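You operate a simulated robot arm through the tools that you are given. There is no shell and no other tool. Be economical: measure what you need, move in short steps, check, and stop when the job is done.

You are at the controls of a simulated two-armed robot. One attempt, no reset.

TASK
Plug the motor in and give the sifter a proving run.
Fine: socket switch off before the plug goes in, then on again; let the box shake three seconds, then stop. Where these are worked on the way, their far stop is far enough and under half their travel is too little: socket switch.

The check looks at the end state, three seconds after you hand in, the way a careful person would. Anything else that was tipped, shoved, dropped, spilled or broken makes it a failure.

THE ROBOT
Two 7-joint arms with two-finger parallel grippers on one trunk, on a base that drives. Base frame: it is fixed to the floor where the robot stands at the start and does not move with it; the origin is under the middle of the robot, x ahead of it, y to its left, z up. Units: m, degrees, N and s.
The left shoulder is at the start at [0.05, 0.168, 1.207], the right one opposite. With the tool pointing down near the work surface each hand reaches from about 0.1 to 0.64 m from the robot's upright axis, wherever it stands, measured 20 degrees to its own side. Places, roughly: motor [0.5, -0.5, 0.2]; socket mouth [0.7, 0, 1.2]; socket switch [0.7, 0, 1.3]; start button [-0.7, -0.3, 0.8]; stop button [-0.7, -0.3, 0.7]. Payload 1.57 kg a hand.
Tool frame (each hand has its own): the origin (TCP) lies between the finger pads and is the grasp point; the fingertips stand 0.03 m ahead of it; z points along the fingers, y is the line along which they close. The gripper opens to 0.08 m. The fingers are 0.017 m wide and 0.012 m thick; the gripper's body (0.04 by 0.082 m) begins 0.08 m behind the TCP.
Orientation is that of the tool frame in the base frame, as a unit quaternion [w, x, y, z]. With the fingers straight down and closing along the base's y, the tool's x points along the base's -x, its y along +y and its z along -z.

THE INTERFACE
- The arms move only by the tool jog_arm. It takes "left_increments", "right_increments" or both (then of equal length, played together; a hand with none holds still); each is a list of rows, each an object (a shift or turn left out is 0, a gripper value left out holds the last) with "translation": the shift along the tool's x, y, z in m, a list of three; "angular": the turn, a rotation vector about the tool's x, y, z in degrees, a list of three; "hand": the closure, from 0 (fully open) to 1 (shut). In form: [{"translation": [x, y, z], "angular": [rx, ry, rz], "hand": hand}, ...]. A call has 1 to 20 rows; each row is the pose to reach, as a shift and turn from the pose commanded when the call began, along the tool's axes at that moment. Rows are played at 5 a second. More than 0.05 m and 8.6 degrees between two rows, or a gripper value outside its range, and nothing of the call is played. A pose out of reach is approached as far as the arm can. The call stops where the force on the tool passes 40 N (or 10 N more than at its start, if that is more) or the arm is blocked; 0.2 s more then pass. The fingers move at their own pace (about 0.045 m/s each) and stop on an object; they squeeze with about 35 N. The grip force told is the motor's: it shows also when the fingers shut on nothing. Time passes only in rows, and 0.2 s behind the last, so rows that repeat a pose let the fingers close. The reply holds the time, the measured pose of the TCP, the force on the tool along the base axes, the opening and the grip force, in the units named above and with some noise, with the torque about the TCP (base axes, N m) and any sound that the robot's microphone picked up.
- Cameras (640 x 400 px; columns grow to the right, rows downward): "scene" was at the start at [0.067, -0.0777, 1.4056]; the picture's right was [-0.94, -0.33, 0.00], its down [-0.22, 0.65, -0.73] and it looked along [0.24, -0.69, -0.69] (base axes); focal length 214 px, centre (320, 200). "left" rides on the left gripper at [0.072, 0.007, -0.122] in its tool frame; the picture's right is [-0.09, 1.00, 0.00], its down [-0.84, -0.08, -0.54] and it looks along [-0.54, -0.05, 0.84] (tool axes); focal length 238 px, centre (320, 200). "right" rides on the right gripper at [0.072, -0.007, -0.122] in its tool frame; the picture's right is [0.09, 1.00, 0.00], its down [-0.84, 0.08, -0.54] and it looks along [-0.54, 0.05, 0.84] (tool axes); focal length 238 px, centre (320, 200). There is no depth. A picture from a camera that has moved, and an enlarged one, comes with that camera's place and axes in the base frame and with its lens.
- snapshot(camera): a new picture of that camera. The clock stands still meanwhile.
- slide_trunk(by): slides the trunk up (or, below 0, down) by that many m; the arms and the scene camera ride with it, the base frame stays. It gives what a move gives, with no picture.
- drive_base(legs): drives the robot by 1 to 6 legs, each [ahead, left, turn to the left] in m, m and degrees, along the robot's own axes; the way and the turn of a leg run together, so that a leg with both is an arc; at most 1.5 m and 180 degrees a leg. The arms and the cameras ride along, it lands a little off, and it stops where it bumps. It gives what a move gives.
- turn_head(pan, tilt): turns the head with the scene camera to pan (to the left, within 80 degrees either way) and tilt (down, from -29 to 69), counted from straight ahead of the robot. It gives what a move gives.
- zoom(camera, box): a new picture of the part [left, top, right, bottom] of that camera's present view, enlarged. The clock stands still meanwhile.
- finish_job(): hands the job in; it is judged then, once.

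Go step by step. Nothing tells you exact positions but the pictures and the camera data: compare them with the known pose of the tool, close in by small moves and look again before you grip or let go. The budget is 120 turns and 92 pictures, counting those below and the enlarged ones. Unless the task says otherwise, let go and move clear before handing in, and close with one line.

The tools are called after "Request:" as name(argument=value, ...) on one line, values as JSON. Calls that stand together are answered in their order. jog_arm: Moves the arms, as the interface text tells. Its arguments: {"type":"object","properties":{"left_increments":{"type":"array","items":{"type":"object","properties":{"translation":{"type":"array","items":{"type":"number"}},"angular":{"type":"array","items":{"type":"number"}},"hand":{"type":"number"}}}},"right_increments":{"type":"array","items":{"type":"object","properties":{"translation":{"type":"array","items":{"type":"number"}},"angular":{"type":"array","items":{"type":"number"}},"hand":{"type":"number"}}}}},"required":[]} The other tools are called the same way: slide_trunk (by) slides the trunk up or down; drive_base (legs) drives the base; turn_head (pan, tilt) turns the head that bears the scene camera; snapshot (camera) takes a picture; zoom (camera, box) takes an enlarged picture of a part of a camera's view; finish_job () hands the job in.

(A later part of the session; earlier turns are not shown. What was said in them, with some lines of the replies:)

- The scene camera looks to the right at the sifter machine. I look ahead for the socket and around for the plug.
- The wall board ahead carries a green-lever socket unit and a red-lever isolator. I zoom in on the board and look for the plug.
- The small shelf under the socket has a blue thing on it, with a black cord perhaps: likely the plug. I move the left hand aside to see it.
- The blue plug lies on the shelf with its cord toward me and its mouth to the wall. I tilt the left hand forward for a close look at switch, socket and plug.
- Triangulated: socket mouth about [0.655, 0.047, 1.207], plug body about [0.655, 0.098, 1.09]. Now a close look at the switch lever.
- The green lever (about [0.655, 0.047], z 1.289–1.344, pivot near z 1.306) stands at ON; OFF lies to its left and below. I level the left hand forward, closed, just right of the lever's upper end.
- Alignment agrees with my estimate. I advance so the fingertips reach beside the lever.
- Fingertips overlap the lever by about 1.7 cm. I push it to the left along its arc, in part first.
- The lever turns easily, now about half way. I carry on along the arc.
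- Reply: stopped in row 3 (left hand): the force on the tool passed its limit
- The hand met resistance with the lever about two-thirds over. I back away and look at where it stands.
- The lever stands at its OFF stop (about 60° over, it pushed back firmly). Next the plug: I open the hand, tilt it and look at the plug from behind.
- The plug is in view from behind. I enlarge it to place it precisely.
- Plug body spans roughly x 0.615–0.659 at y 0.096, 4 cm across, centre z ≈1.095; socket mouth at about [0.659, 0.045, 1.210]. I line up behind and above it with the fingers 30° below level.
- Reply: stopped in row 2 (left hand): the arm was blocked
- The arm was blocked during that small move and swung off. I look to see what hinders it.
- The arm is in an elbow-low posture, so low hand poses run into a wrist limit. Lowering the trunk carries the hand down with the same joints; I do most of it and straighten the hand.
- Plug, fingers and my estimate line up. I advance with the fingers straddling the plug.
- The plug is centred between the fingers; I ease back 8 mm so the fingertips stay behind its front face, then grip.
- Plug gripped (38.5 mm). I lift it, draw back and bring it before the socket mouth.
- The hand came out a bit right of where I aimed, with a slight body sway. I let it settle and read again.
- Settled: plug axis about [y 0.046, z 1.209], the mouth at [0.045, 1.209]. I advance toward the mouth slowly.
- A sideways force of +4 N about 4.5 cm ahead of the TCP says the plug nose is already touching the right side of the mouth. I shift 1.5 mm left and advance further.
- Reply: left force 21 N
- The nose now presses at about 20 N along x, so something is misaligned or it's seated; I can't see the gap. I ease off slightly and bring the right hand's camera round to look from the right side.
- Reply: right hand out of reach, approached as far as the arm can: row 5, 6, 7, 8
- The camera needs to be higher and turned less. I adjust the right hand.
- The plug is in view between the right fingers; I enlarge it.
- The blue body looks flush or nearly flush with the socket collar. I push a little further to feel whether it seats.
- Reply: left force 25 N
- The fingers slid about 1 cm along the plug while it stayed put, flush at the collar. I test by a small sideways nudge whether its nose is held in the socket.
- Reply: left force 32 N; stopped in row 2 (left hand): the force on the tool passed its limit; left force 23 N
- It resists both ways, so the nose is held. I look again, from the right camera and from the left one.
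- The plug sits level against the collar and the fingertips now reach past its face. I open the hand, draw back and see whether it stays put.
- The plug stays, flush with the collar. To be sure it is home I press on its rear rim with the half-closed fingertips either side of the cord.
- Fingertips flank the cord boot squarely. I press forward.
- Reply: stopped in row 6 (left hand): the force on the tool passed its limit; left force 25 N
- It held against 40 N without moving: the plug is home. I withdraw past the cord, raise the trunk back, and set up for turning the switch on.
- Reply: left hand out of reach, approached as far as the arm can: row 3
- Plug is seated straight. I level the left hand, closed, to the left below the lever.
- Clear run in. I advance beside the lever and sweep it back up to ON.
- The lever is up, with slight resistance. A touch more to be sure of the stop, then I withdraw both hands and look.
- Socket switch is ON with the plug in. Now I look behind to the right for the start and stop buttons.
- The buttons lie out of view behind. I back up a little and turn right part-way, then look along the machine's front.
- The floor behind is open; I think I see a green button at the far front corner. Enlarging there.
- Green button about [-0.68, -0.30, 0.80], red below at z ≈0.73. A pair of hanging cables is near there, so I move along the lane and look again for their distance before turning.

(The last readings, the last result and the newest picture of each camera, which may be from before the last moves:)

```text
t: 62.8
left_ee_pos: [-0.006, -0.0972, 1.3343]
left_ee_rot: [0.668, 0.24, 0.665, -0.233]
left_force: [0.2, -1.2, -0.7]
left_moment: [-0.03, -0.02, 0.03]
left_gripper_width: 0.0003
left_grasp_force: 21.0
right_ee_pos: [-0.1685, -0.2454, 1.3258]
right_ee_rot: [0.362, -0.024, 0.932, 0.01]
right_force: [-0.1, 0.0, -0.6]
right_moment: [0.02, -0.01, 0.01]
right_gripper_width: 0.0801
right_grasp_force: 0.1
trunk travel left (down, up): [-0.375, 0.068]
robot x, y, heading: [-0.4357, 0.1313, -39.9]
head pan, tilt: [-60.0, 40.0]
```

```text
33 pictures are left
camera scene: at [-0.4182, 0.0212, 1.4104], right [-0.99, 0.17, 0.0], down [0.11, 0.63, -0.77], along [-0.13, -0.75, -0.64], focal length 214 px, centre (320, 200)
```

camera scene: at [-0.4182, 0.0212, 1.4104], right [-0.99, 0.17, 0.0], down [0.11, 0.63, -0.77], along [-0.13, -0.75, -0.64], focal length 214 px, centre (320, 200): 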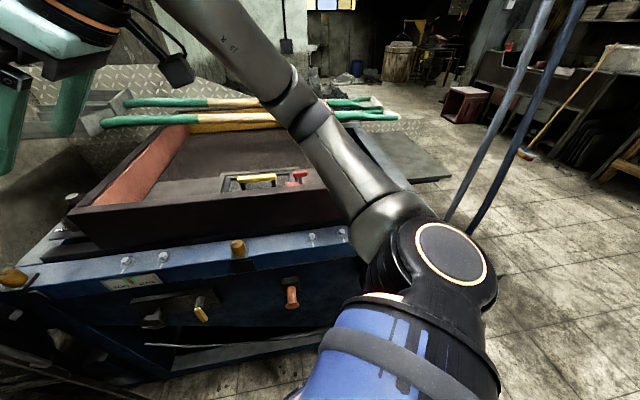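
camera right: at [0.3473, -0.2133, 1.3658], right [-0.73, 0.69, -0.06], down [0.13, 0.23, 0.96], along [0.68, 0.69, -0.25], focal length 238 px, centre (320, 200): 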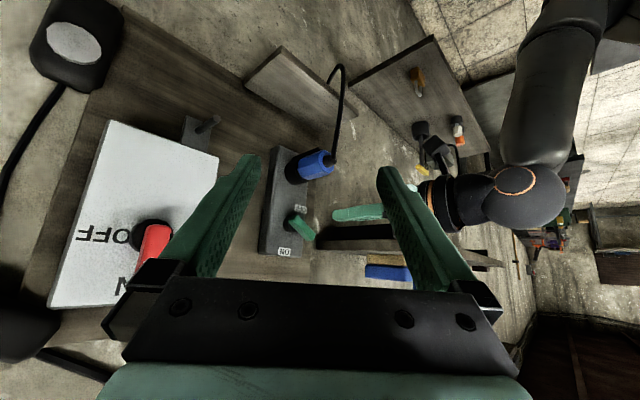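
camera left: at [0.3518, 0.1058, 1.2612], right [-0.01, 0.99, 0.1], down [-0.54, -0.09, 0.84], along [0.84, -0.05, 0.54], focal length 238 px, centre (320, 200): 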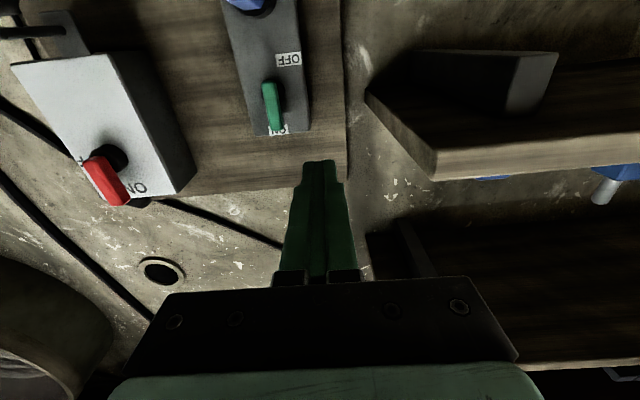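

The cables hang at about x −0.8, y −0.3, just past the button box. I tuck the left hand (pointing down again) and turn the right hand straight ahead before going on.

Request:
jog_arm(left_increments=[{"translation": [-0.002, 0.014, -0.005], "angular": [0, 8.2, 0]}, {"translation": [-0.004, 0.028, -0.01], "angular": [0, 16.4, 0]}, {"translation": [-0.006, 0.042, -0.02], "angular": [0, 24.6, 0]}, {"translation": [-0.008, 0.056, -0.03], "angular": [0, 32.8, 0]}, {"translation": [-0.01, 0.07, -0.04], "angular": [0, 41, 0]}, {"translation": [-0.012, 0.084, -0.055], "angular": [0, 49.2, 0]}, {"translation": [-0.014, 0.098, -0.07], "angular": [0, 57.4, 0]}, {"translation": [-0.016, 0.112, -0.085], "angular": [0, 65.6, 0]}, {"translation": [-0.018, 0.125, -0.1], "angular": [0, 73.8, 0]}, {"translation": [-0.02, 0.138, -0.112], "angular": [0, 82, 0]}, {"translation": [-0.02, 0.15, -0.125], "angular": [0, 90, 0]}], right_increments=[{"translation": [0.006, -0.003, -0.005], "angular": [2.6, 0, 2.9]}, {"translation": [0.011, -0.006, -0.01], "angular": [5.3, 0, 5.8]}, {"translation": [0.017, -0.008, -0.015], "angular": [7.9, 0, 8.6]}, {"translation": [0.023, -0.011, -0.021], "angular": [10.6, 0, 11.5]}, {"translation": [0.028, -0.014, -0.026], "angular": [13.2, 0, 14.4]}, {"translation": [0.034, -0.017, -0.031], "angular": [15.9, 0, 17.3]}, {"translation": [0.04, -0.02, -0.036], "angular": [18.5, 0, 20.2]}, {"translation": [0.045, -0.023, -0.041], "angular": [21.2, 0, 23.1]}, {"translation": [0.051, -0.025, -0.046], "angular": [23.8, 0, 25.9]}, {"translation": [0.056, -0.028, -0.051], "angular": [26.5, 0, 28.8]}, {"translation": [0.062, -0.031, -0.0566], "angular": [29.1, 0, 31.7]}])

Request:
snapshot(camera="scene")

```text
t: 65.4
left_ee_pos: [0.0428, 0.1537, 1.3506]
left_ee_rot: [-0.001, 0.201, 0.979, 0.017]
left_force: [0.9, -0.3, -0.4]
left_moment: [0.05, 0.07, 0.02]
left_gripper_width: 0.0
left_grasp_force: 21.4
left hand out of reach, approached as far as the arm can: row 2, 3, 4, 5, 6, 7, 8, 9, 10, 11
right_ee_pos: [-0.2485, -0.2813, 1.3225]
right_ee_rot: [0.339, 0.319, 0.876, -0.125]
right_force: [-0.2, -0.7, -0.3]
right_moment: [0.03, 0.0, 0.0]
right_gripper_width: 0.0799
right_grasp_force: 0.0
trunk travel left (down, up): [-0.375, 0.068]
robot x, y, heading: [-0.4337, 0.1307, -39.7]
head pan, tilt: [-60.0, 40.0]
stopped in row 11 (left hand): the arm was blocked; the commanded pose is now the measured one
```

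```text
32 pictures are left
camera scene: at [-0.4243, 0.0281, 1.3978], right [-0.95, 0.31, 0.0], down [0.23, 0.71, -0.66], along [-0.2, -0.63, -0.75], focal length 214 px, centre (320, 200)
```

scene: 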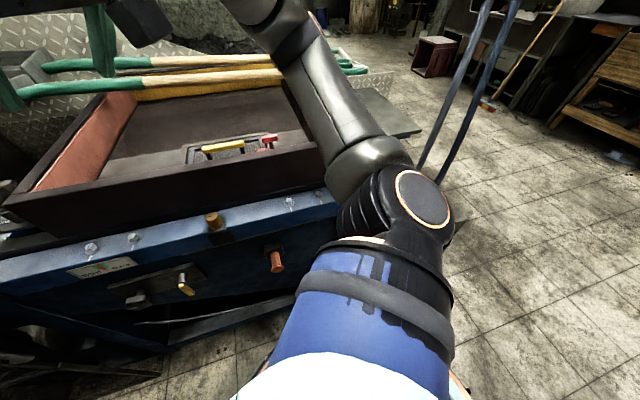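

The left arm's elbow seems to have come up against the head (the camera shifted). I lower the left hand and ease it forward to free it.

Request:
jog_arm(left_increments=[{"translation": [-0.01, 0, 0.03]}, {"translation": [-0.02, 0, 0.06]}, {"translation": [-0.03, 0, 0.09]}, {"translation": [-0.04, 0, 0.12]}])

Request:
turn_head(pan=60, tilt=40)

Request:
snapshot(camera="scene")

```text
t: 66.4
left_ee_pos: [0.0763, 0.1424, 1.2348]
left_ee_rot: [0.002, 0.203, 0.979, 0.014]
left_force: [0.6, 0.2, 0.3]
left_moment: [0.02, 0.01, 0.0]
left_gripper_width: 0.0001
left_grasp_force: 21.3
right_ee_pos: [-0.2513, -0.2802, 1.3241]
right_ee_rot: [0.341, 0.319, 0.875, -0.125]
right_force: [0.0, -0.1, -0.2]
right_moment: [-0.01, -0.02, -0.03]
right_gripper_width: 0.0799
right_grasp_force: 0.1
trunk travel left (down, up): [-0.375, 0.068]
robot x, y, heading: [-0.4328, 0.13, -39.8]
head pan, tilt: [-60.0, 40.0]
```

```text
t: 68.4
left_ee_pos: [0.0774, 0.1447, 1.2338]
left_ee_rot: [0.0, 0.199, 0.98, 0.011]
left_force: [-0.3, 0.0, 0.4]
left_moment: [-0.01, -0.01, 0.0]
left_gripper_width: 0.0
left_grasp_force: 21.6
right_ee_pos: [-0.2515, -0.2787, 1.3259]
right_ee_rot: [0.34, 0.32, 0.875, -0.125]
right_force: [0.8, 0.7, -0.5]
right_moment: [0.0, 0.03, 0.0]
right_gripper_width: 0.08
right_grasp_force: 0.2
trunk travel left (down, up): [-0.375, 0.068]
robot x, y, heading: [-0.4333, 0.1279, -39.7]
head pan, tilt: [60.0, 40.0]
```

```text
31 pictures are left
camera scene: at [-0.3837, 0.0221, 1.4113], right [-0.97, -0.24, 0.0], down [-0.15, 0.62, -0.77], along [0.18, -0.75, -0.63], focal length 214 px, centre (320, 200)
```

scene: 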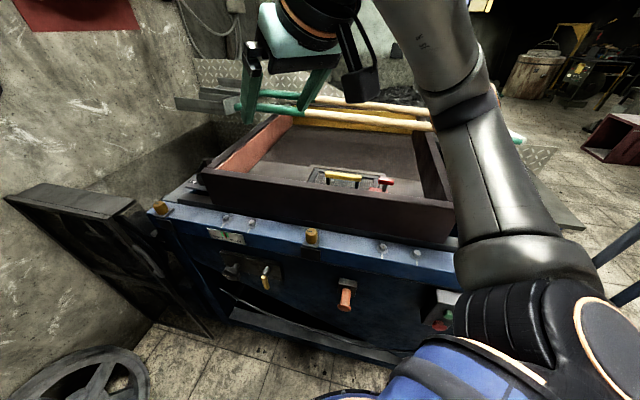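

Now I see the button box on the machine's front face (green above red). The left arm hinders the head's pan, so I leave the head facing right, and drive to stand before the buttons.

Request:
turn_head(pan=-45, tilt=45)

Request:
drive_base(legs=[[-0.07, 0.01, 0], [0, 0, -25]])

Request:
snapshot(camera="scene")

```text
t: 70.2
left_ee_pos: [0.0766, 0.1423, 1.236]
left_ee_rot: [0.004, 0.202, 0.979, 0.014]
left_force: [0.1, -0.4, -0.2]
left_moment: [-0.05, 0.01, 0.0]
left_gripper_width: 0.0
left_grasp_force: 21.7
right_ee_pos: [-0.2497, -0.2792, 1.3237]
right_ee_rot: [0.341, 0.32, 0.875, -0.125]
right_force: [0.5, 0.0, -0.5]
right_moment: [0.01, 0.02, 0.0]
right_gripper_width: 0.0801
right_grasp_force: 0.1
trunk travel left (down, up): [-0.375, 0.068]
robot x, y, heading: [-0.4341, 0.1284, -39.8]
head pan, tilt: [-45.0, 45.0]
```

```text
t: 72.5
left_ee_pos: [-0.013, -0.0203, 1.2359]
left_ee_rot: [0.005, 0.408, 0.913, 0.014]
left_force: [-0.9, 0.2, -0.3]
left_moment: [0.01, 0.01, 0.01]
left_gripper_width: 0.0001
left_grasp_force: 20.9
right_ee_pos: [-0.4888, -0.266, 1.3253]
right_ee_rot: [0.306, 0.501, 0.786, -0.196]
right_force: [0.3, 0.2, 0.5]
right_moment: [0.0, 0.0, -0.01]
right_gripper_width: 0.0798
right_grasp_force: 0.0
trunk travel left (down, up): [-0.375, 0.068]
robot x, y, heading: [-0.4841, 0.1805, -64.8]
head pan, tilt: [-45.0, 45.0]
```

```text
30 pictures are left
camera scene: at [-0.4922, 0.0703, 1.4031], right [-0.94, 0.34, 0.0], down [0.24, 0.67, -0.71], along [-0.24, -0.67, -0.71], focal length 214 px, centre (320, 200)
```

scene: 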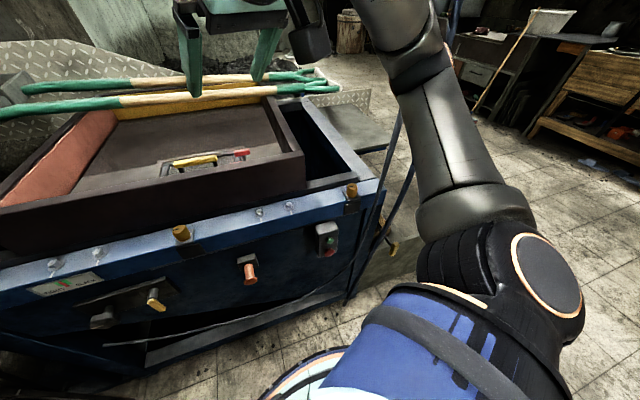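

Buttons in plain view. I shift slightly away from the cables and finish the turn to face the machine.

Request:
drive_base(legs=[[0.008, 0.063, 0], [0, 0, -25]])

Request:
snapshot(camera="scene")

Request:
zoom(camera="scene", box=[220, 180, 340, 280])

```text
t: 74.8
left_ee_pos: [-0.0811, -0.1798, 1.2349]
left_ee_rot: [0.008, 0.595, 0.804, 0.012]
left_force: [-0.3, 0.1, -0.3]
left_moment: [0.0, 0.02, 0.01]
left_gripper_width: 0.0
left_grasp_force: 21.5
right_ee_pos: [-0.6156, -0.2021, 1.325]
right_ee_rot: [0.257, 0.658, 0.66, -0.257]
right_force: [-0.2, -0.7, -0.1]
right_moment: [-0.01, 0.01, 0.02]
right_gripper_width: 0.0797
right_grasp_force: 0.0
trunk travel left (down, up): [-0.375, 0.068]
robot x, y, heading: [-0.4187, 0.2056, -89.3]
head pan, tilt: [-45.0, 45.0]
```

```text
29 pictures are left
camera scene: at [-0.4779, 0.1051, 1.4032], right [-0.71, 0.7, 0.0], down [0.5, 0.5, -0.71], along [-0.5, -0.5, -0.71], focal length 214 px, centre (320, 200)
```

scene: 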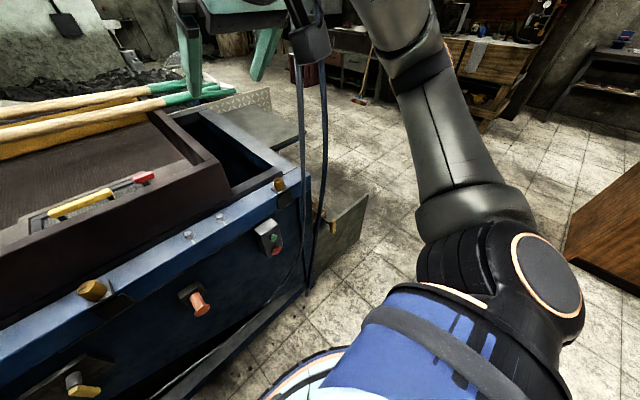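

```text
4.00 times, centred on (280, 230) of scene
camera zoom: at [-0.4779, 0.1051, 1.4032], right [-0.71, 0.7, 0.0], down [0.5, 0.5, -0.71], along [-0.5, -0.5, -0.71], focal length 858 px, centre (480, 80)
```

zoom: 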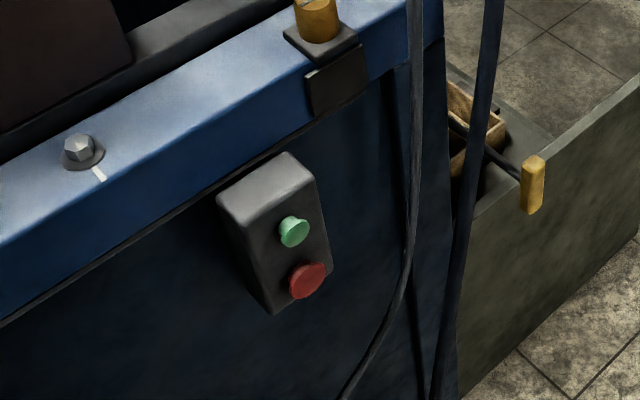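

Green button about [−0.662, −0.297, 0.807], red about [−0.662, −0.295, 0.735], facing +y. I lower the trunk so the right hand comes to their height.

Request:
slide_trunk(by=-0.36)

Request:
snapshot(camera="right")

Request:
snapshot(camera="scene")

```text
t: 78.3
left_ee_pos: [-0.0806, -0.179, 0.8749]
left_ee_rot: [0.008, 0.595, 0.803, 0.011]
left_force: [0.7, -1.1, 0.1]
left_moment: [0.0, -0.01, 0.03]
left_gripper_width: 0.0
left_grasp_force: 20.7
right_ee_pos: [-0.6159, -0.2013, 0.9648]
right_ee_rot: [0.257, 0.658, 0.66, -0.257]
right_force: [-0.2, 0.0, -0.9]
right_moment: [0.0, -0.01, 0.02]
right_gripper_width: 0.08
right_grasp_force: 0.0
trunk travel left (down, up): [-0.015, 0.428]
robot x, y, heading: [-0.4203, 0.1988, -89.5]
head pan, tilt: [-45.0, 45.0]
```

```text
27 pictures are left
camera right: at [-0.6227, -0.0651, 1.0056], right [1.0, 0.07, -0.06], down [0.08, -0.25, 0.97], along [0.05, -0.97, -0.25], focal length 238 px, centre (320, 200)
```

right: 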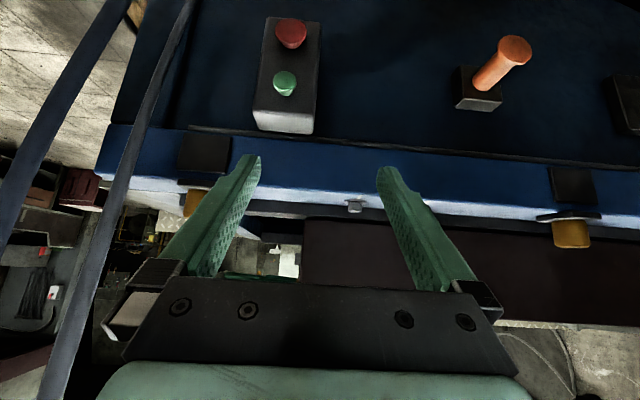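

```text
26 pictures are left
camera scene: at [-0.4777, 0.1051, 1.0432], right [-0.71, 0.7, 0.0], down [0.5, 0.5, -0.71], along [-0.5, -0.5, -0.71], focal length 214 px, centre (320, 200)
```

scene: 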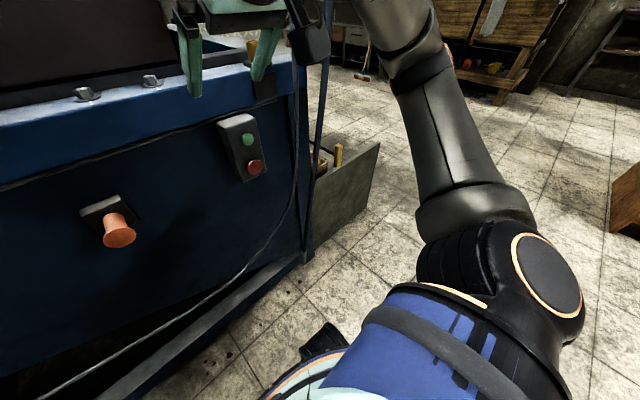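

All views agree: green [−0.660, −0.295, 0.814], red [−0.660, −0.293, 0.740]. I level the right hand, closed, in front of the green button.

Request:
jog_arm(right_increments=[{"translation": [0.0136, -0.0073, 0.0206], "angular": [0, -6.25, 0], "hand": 1}, {"translation": [0.0271, -0.0147, 0.0412], "angular": [0, -12.5, 0], "hand": 1}, {"translation": [0.0407, -0.022, 0.0618], "angular": [0, -18.75, 0], "hand": 1}, {"translation": [0.0543, -0.0293, 0.0823], "angular": [0, -25, 0], "hand": 1}, {"translation": [0.0678, -0.0367, 0.1029], "angular": [0, -31.25, 0], "hand": 1}, {"translation": [0.0814, -0.044, 0.1235], "angular": [0, -37.5, 0], "hand": 1}, {"translation": [0.0814, -0.044, 0.1235], "angular": [0, -37.5, 0], "hand": 1}])

Request:
snapshot(camera="right")

Request:
zoom(camera="scene", box=[160, 60, 340, 220])

```text
t: 79.9
left_ee_pos: [-0.0802, -0.1777, 0.8766]
left_ee_rot: [0.009, 0.596, 0.803, 0.011]
left_force: [0.1, 0.4, -0.7]
left_moment: [0.0, 0.01, -0.02]
left_gripper_width: 0.0002
left_grasp_force: 21.6
right_ee_pos: [-0.6631, -0.2708, 0.8362]
right_ee_rot: [0.459, 0.536, 0.541, -0.457]
right_force: [3.1, 6.2, 23.9]
right_moment: [-0.58, -0.11, 0.19]
right_gripper_width: 0.0
right_grasp_force: 21.5
right hand out of reach, approached as far as the arm can: row 4, 5, 6, 7
trunk travel left (down, up): [-0.015, 0.428]
robot x, y, heading: [-0.42, 0.2054, -89.6]
head pan, tilt: [-45.0, 45.0]
heard: click
```

```text
25 pictures are left
camera right: at [-0.6714, -0.1383, 0.783], right [1.0, 0.02, -0.09], down [0.08, 0.4, 0.91], along [0.06, -0.92, 0.4], focal length 238 px, centre (320, 200)
```

right: 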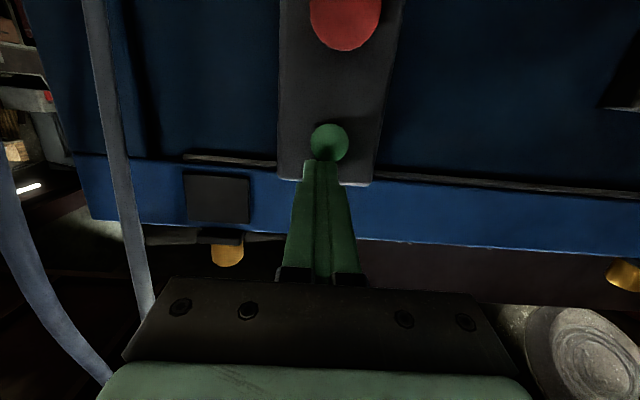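

```text
2.50 times, centred on (250, 140) of scene
camera zoom: at [-0.4768, 0.1071, 1.0438], right [-0.71, 0.7, 0.0], down [0.5, 0.5, -0.71], along [-0.5, -0.51, -0.71], focal length 536 px, centre (495, 350)
```

zoom: 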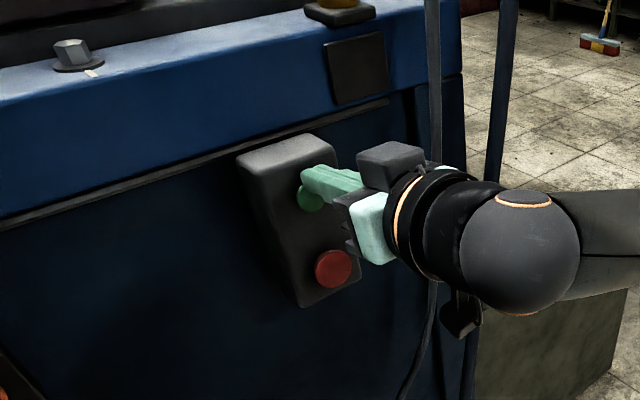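

A click was heard: the fingertip touched the green button on the way. I back off and listen whether the sifter runs.

Request:
jog_arm(right_increments=[{"translation": [-0.005, 0, -0.015]}, {"translation": [-0.005, 0, -0.03]}])

Request:
snapshot(camera="right")

```text
t: 80.5
left_ee_pos: [-0.0807, -0.1807, 0.8757]
left_ee_rot: [0.008, 0.596, 0.803, 0.011]
left_force: [0.3, 0.2, 0.8]
left_moment: [-0.06, 0.02, 0.0]
left_gripper_width: 0.0
left_grasp_force: 21.3
right_ee_pos: [-0.6658, -0.2719, 0.8389]
right_ee_rot: [0.452, 0.543, 0.543, -0.454]
right_force: [-0.5, 0.0, -0.1]
right_moment: [0.02, 0.03, 0.02]
right_gripper_width: 0.0
right_grasp_force: 21.0
right hand out of reach, approached as far as the arm can: row 1, 2
trunk travel left (down, up): [-0.015, 0.428]
robot x, y, heading: [-0.422, 0.2075, -89.7]
head pan, tilt: [-45.0, 45.0]
```

```text
23 pictures are left
camera right: at [-0.6742, -0.1379, 0.791], right [1.0, 0.01, -0.09], down [0.08, 0.38, 0.92], along [0.05, -0.92, 0.38], focal length 238 px, centre (320, 200)
```

right: 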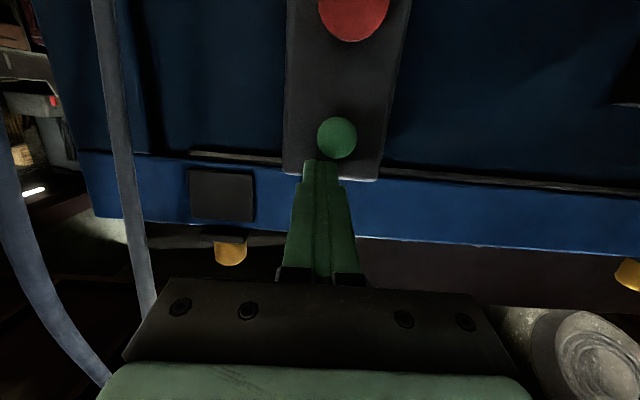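

No hum reported. I compare two close pictures of the box rim a moment apart to see whether it shakes.

Request:
zoom(camera="scene", box=[0, 0, 240, 150])

Request:
jog_arm(right_increments=[{"translation": [0, 0, 0]}])

Request:
zoom(camera="scene", box=[0, 0, 240, 150])

```text
2.67 times, centred on (120, 75) of scene
camera zoom: at [-0.4778, 0.1049, 1.0428], right [-0.71, 0.7, 0.0], down [0.5, 0.5, -0.71], along [-0.5, -0.5, -0.71], focal length 572 px, centre (853, 533)
```

zoom: 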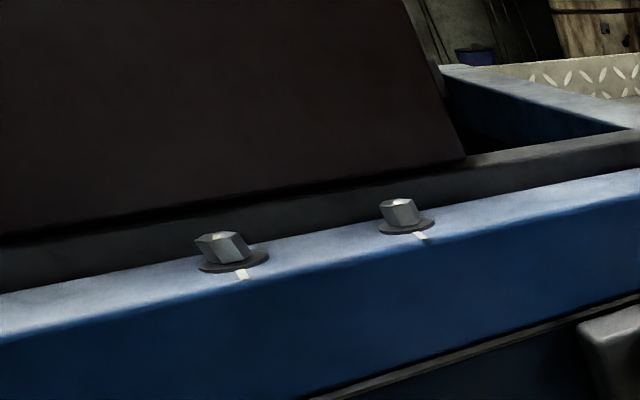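

```text
t: 80.9
left_ee_pos: [-0.0818, -0.1797, 0.8748]
left_ee_rot: [0.009, 0.595, 0.804, 0.013]
left_force: [0.0, 0.1, 0.4]
left_moment: [0.02, 0.01, 0.0]
left_gripper_width: 0.0
left_grasp_force: 20.8
right_ee_pos: [-0.6655, -0.2724, 0.8403]
right_ee_rot: [0.454, 0.541, 0.542, -0.455]
right_force: [-0.6, 0.1, -0.9]
right_moment: [-0.01, 0.0, -0.01]
right_gripper_width: 0.0
right_grasp_force: 21.3
trunk travel left (down, up): [-0.015, 0.428]
robot x, y, heading: [-0.4215, 0.204, -89.6]
head pan, tilt: [-45.0, 45.0]
```

```text
2.67 times, centred on (120, 75) of scene
camera zoom: at [-0.4777, 0.105, 1.0431], right [-0.71, 0.7, 0.0], down [0.5, 0.5, -0.71], along [-0.5, -0.5, -0.71], focal length 572 px, centre (853, 533)
```

zoom: 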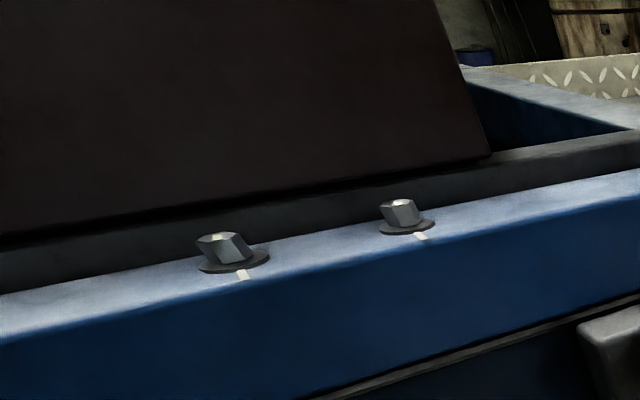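

The box edge has moved between the pictures: the sifter is running since about t=79.7. I back the base a few centimetres to free the hand so I can reach down to the red button.

Request:
drive_base(legs=[[-0.045, 0, 0]])

```text
t: 81.7
left_ee_pos: [-0.0814, -0.168, 0.8758]
left_ee_rot: [0.01, 0.595, 0.804, 0.01]
left_force: [-0.4, 1.0, -0.2]
left_moment: [0.02, 0.0, -0.03]
left_gripper_width: 0.0004
left_grasp_force: 21.1
right_ee_pos: [-0.6684, -0.2588, 0.843]
right_ee_rot: [0.455, 0.541, 0.541, -0.457]
right_force: [0.0, -0.1, 0.5]
right_moment: [-0.03, -0.02, 0.01]
right_gripper_width: 0.0001
right_grasp_force: 21.9
trunk travel left (down, up): [-0.015, 0.428]
robot x, y, heading: [-0.4233, 0.2143, -89.8]
head pan, tilt: [-45.0, 45.0]
stopped in leg 1: the robot was blocked; the commanded pose is now the measured one
```

The base is blocked behind after 1 cm, so I use the hand instead: tilt it to draw the tip back, and lower it in front of the red button.

Request:
jog_arm(right_increments=[{"translation": [-0.0012, 0.001, -0.0104], "angular": [0, 8, 0]}, {"translation": [0.0052, 0.003, -0.0296], "angular": [0, 16, 0]}, {"translation": [0.0383, 0.005, -0.0441], "angular": [0, 24, 0]}, {"translation": [0.0777, 0.008, -0.0371], "angular": [0, 24, 0]}, {"translation": [0.0908, 0.008, -0.0195], "angular": [0, 24, 0]}])

Request:
snapshot(camera="right")

```text
t: 82.9
left_ee_pos: [-0.0814, -0.1685, 0.8773]
left_ee_rot: [0.009, 0.595, 0.803, 0.011]
left_force: [-0.9, 0.2, 0.4]
left_moment: [0.03, 0.01, -0.03]
left_gripper_width: 0.0001
left_grasp_force: 21.4
right_ee_pos: [-0.6599, -0.2277, 0.7577]
right_ee_rot: [0.332, 0.624, 0.625, -0.332]
right_force: [0.2, 0.4, -0.3]
right_moment: [0.0, -0.01, 0.01]
right_gripper_width: 0.0001
right_grasp_force: 21.4
right hand out of reach, approached as far as the arm can: row 3, 4, 5
trunk travel left (down, up): [-0.015, 0.428]
robot x, y, heading: [-0.4242, 0.2103, -89.6]
head pan, tilt: [-45.0, 45.0]
```

```text
20 pictures are left
camera right: at [-0.6667, -0.0856, 0.7661], right [1.0, 0.05, -0.08], down [0.08, -0.02, 1.0], along [0.05, -1.0, -0.02], focal length 238 px, centre (320, 200)
```

right: 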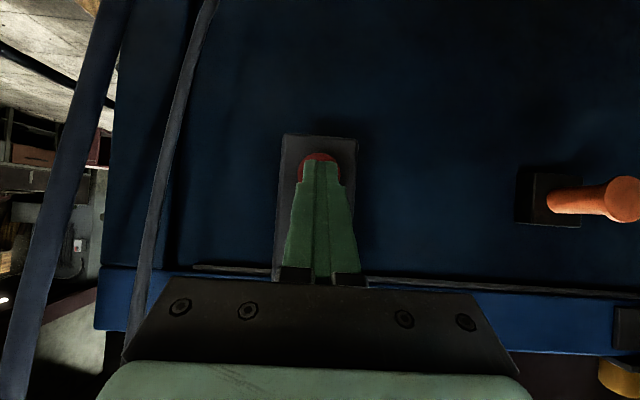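

The tip is squarely in front of the red button. I press it (about 3.9 s into the run).

Request:
jog_arm(right_increments=[{"translation": [-0.014, 0, 0.0207]}, {"translation": [-0.0224, 0, 0.0332]}, {"translation": [-0.028, 0, 0.0415]}, {"translation": [-0.0324, 0, 0.0481]}])

```text
t: 83.8
left_ee_pos: [-0.0833, -0.1674, 0.8759]
left_ee_rot: [0.01, 0.596, 0.803, 0.01]
left_force: [-0.2, 0.1, 0.4]
left_moment: [-0.07, 0.04, -0.01]
left_gripper_width: 0.0
left_grasp_force: 20.6
right_ee_pos: [-0.6592, -0.2688, 0.7581]
right_ee_rot: [0.33, 0.623, 0.628, -0.331]
right_force: [-1.1, 23.8, 6.3]
right_moment: [0.05, 0.19, -0.01]
right_gripper_width: 0.0001
right_grasp_force: 20.8
trunk travel left (down, up): [-0.015, 0.428]
robot x, y, heading: [-0.4201, 0.2139, -89.7]
head pan, tilt: [-45.0, 45.0]
heard: click
stopped in row 4 (right hand): the force on the tool passed its limit (the readings are from after the stop); the commanded pose is now the measured one
```

A click under 24 N: the stop button is pressed. I back off and check that the box stands still.

Request:
jog_arm(right_increments=[{"translation": [0.011, 0, -0.0166]}, {"translation": [0.0196, 0, -0.029]}])

Request:
zoom(camera="scene", box=[0, 0, 240, 150])

Request:
jog_arm(right_increments=[{"translation": [0, 0, 0]}, {"translation": [0, 0, 0]}, {"translation": [0, 0, 0]}])

Request:
zoom(camera="scene", box=[0, 0, 240, 150])

Request:
snapshot(camera="right")

```text
t: 84.3
left_ee_pos: [-0.0824, -0.1698, 0.8776]
left_ee_rot: [0.009, 0.596, 0.803, 0.01]
left_force: [0.9, -0.4, 0.4]
left_moment: [-0.03, 0.01, 0.02]
left_gripper_width: 0.0
left_grasp_force: 21.5
right_ee_pos: [-0.6603, -0.2366, 0.7578]
right_ee_rot: [0.329, 0.625, 0.626, -0.33]
right_force: [0.4, 0.9, 0.0]
right_moment: [-0.03, 0.0, 0.01]
right_gripper_width: 0.0
right_grasp_force: 21.5
trunk travel left (down, up): [-0.015, 0.428]
robot x, y, heading: [-0.4236, 0.2135, -89.7]
head pan, tilt: [-45.0, 45.0]
```

```text
2.67 times, centred on (120, 75) of scene
camera zoom: at [-0.479, 0.1166, 1.0431], right [-0.71, 0.7, 0.0], down [0.5, 0.5, -0.71], along [-0.5, -0.5, -0.71], focal length 572 px, centre (853, 533)
```

zoom: 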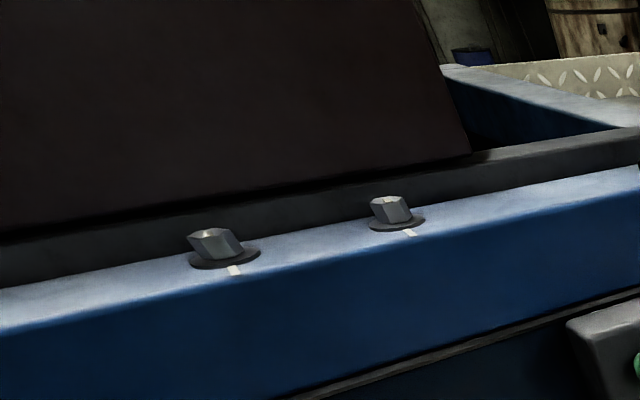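

```text
t: 85.2
left_ee_pos: [-0.0834, -0.169, 0.8751]
left_ee_rot: [0.009, 0.596, 0.803, 0.01]
left_force: [-0.1, 0.8, 0.5]
left_moment: [0.0, 0.03, -0.01]
left_gripper_width: 0.0002
left_grasp_force: 21.7
right_ee_pos: [-0.66, -0.2367, 0.7567]
right_ee_rot: [0.328, 0.625, 0.626, -0.33]
right_force: [0.3, -0.2, -0.2]
right_moment: [0.02, 0.01, 0.03]
right_gripper_width: 0.0
right_grasp_force: 21.7
trunk travel left (down, up): [-0.015, 0.428]
robot x, y, heading: [-0.4204, 0.2119, -89.5]
head pan, tilt: [-45.0, 45.0]
```

```text
2.67 times, centred on (120, 75) of scene
camera zoom: at [-0.4791, 0.1167, 1.0432], right [-0.71, 0.7, 0.0], down [0.5, 0.5, -0.71], along [-0.5, -0.5, -0.71], focal length 572 px, centre (853, 533)
```

zoom: 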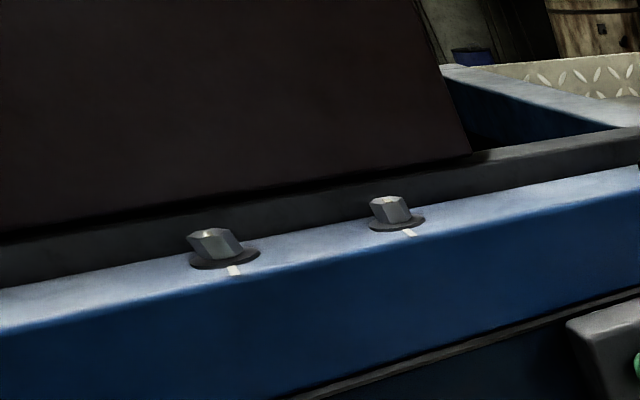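

```text
17 pictures are left
camera right: at [-0.6674, -0.0952, 0.7661], right [1.0, 0.05, -0.08], down [0.08, -0.03, 1.0], along [0.05, -1.0, -0.03], focal length 238 px, centre (320, 200)
```

right: 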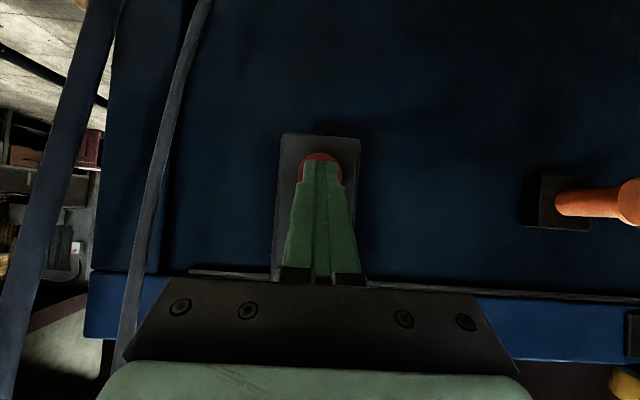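

The box stands still; the run lasted about 4 s. A last look behind me, where the base met something.

Request:
turn_head(pan=-80, tilt=50)

Request:
snapshot(camera="scene")

Request:
snapshot(camera="left")

```text
t: 86.2
left_ee_pos: [-0.0826, -0.1682, 0.8763]
left_ee_rot: [0.009, 0.596, 0.803, 0.011]
left_force: [0.0, -0.6, -1.1]
left_moment: [0.01, -0.02, 0.03]
left_gripper_width: 0.0001
left_grasp_force: 21.2
right_ee_pos: [-0.659, -0.2368, 0.7568]
right_ee_rot: [0.329, 0.625, 0.627, -0.33]
right_force: [0.8, -0.1, 0.5]
right_moment: [-0.01, 0.0, 0.02]
right_gripper_width: 0.0
right_grasp_force: 21.2
trunk travel left (down, up): [-0.015, 0.428]
robot x, y, heading: [-0.4201, 0.215, -89.8]
head pan, tilt: [-80.0, 50.0]
```

```text
16 pictures are left
camera scene: at [-0.4976, 0.1606, 1.0363], right [-0.18, 0.98, 0.0], down [0.75, 0.14, -0.64], along [-0.63, -0.11, -0.77], focal length 214 px, centre (320, 200)
```

scene: 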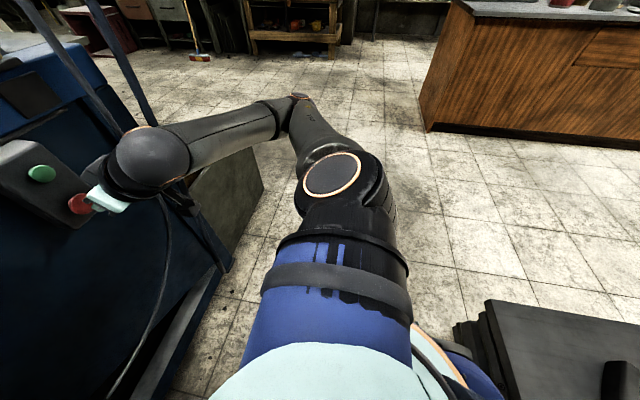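

```text
15 pictures are left
camera left: at [-0.1009, -0.0979, 0.9969], right [0.98, 0.2, 0.03], down [0.15, -0.83, 0.54], along [0.13, -0.53, -0.84], focal length 238 px, centre (320, 200)
```

left: 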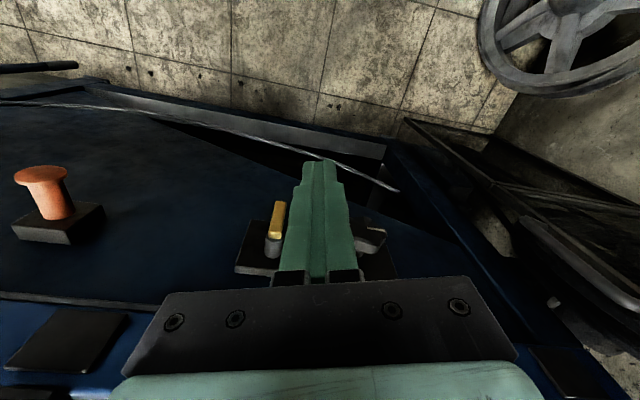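

Stopped, all still; the base only touched the heavy slab stack behind, which stands as before, and both hands are clear. Handing in.

Request:
finish_job()

```text
The job is handed in.
```

The motor is plugged in with the socket switch back on, and the sifter ran for about four seconds before I stopped it; it now stands still.
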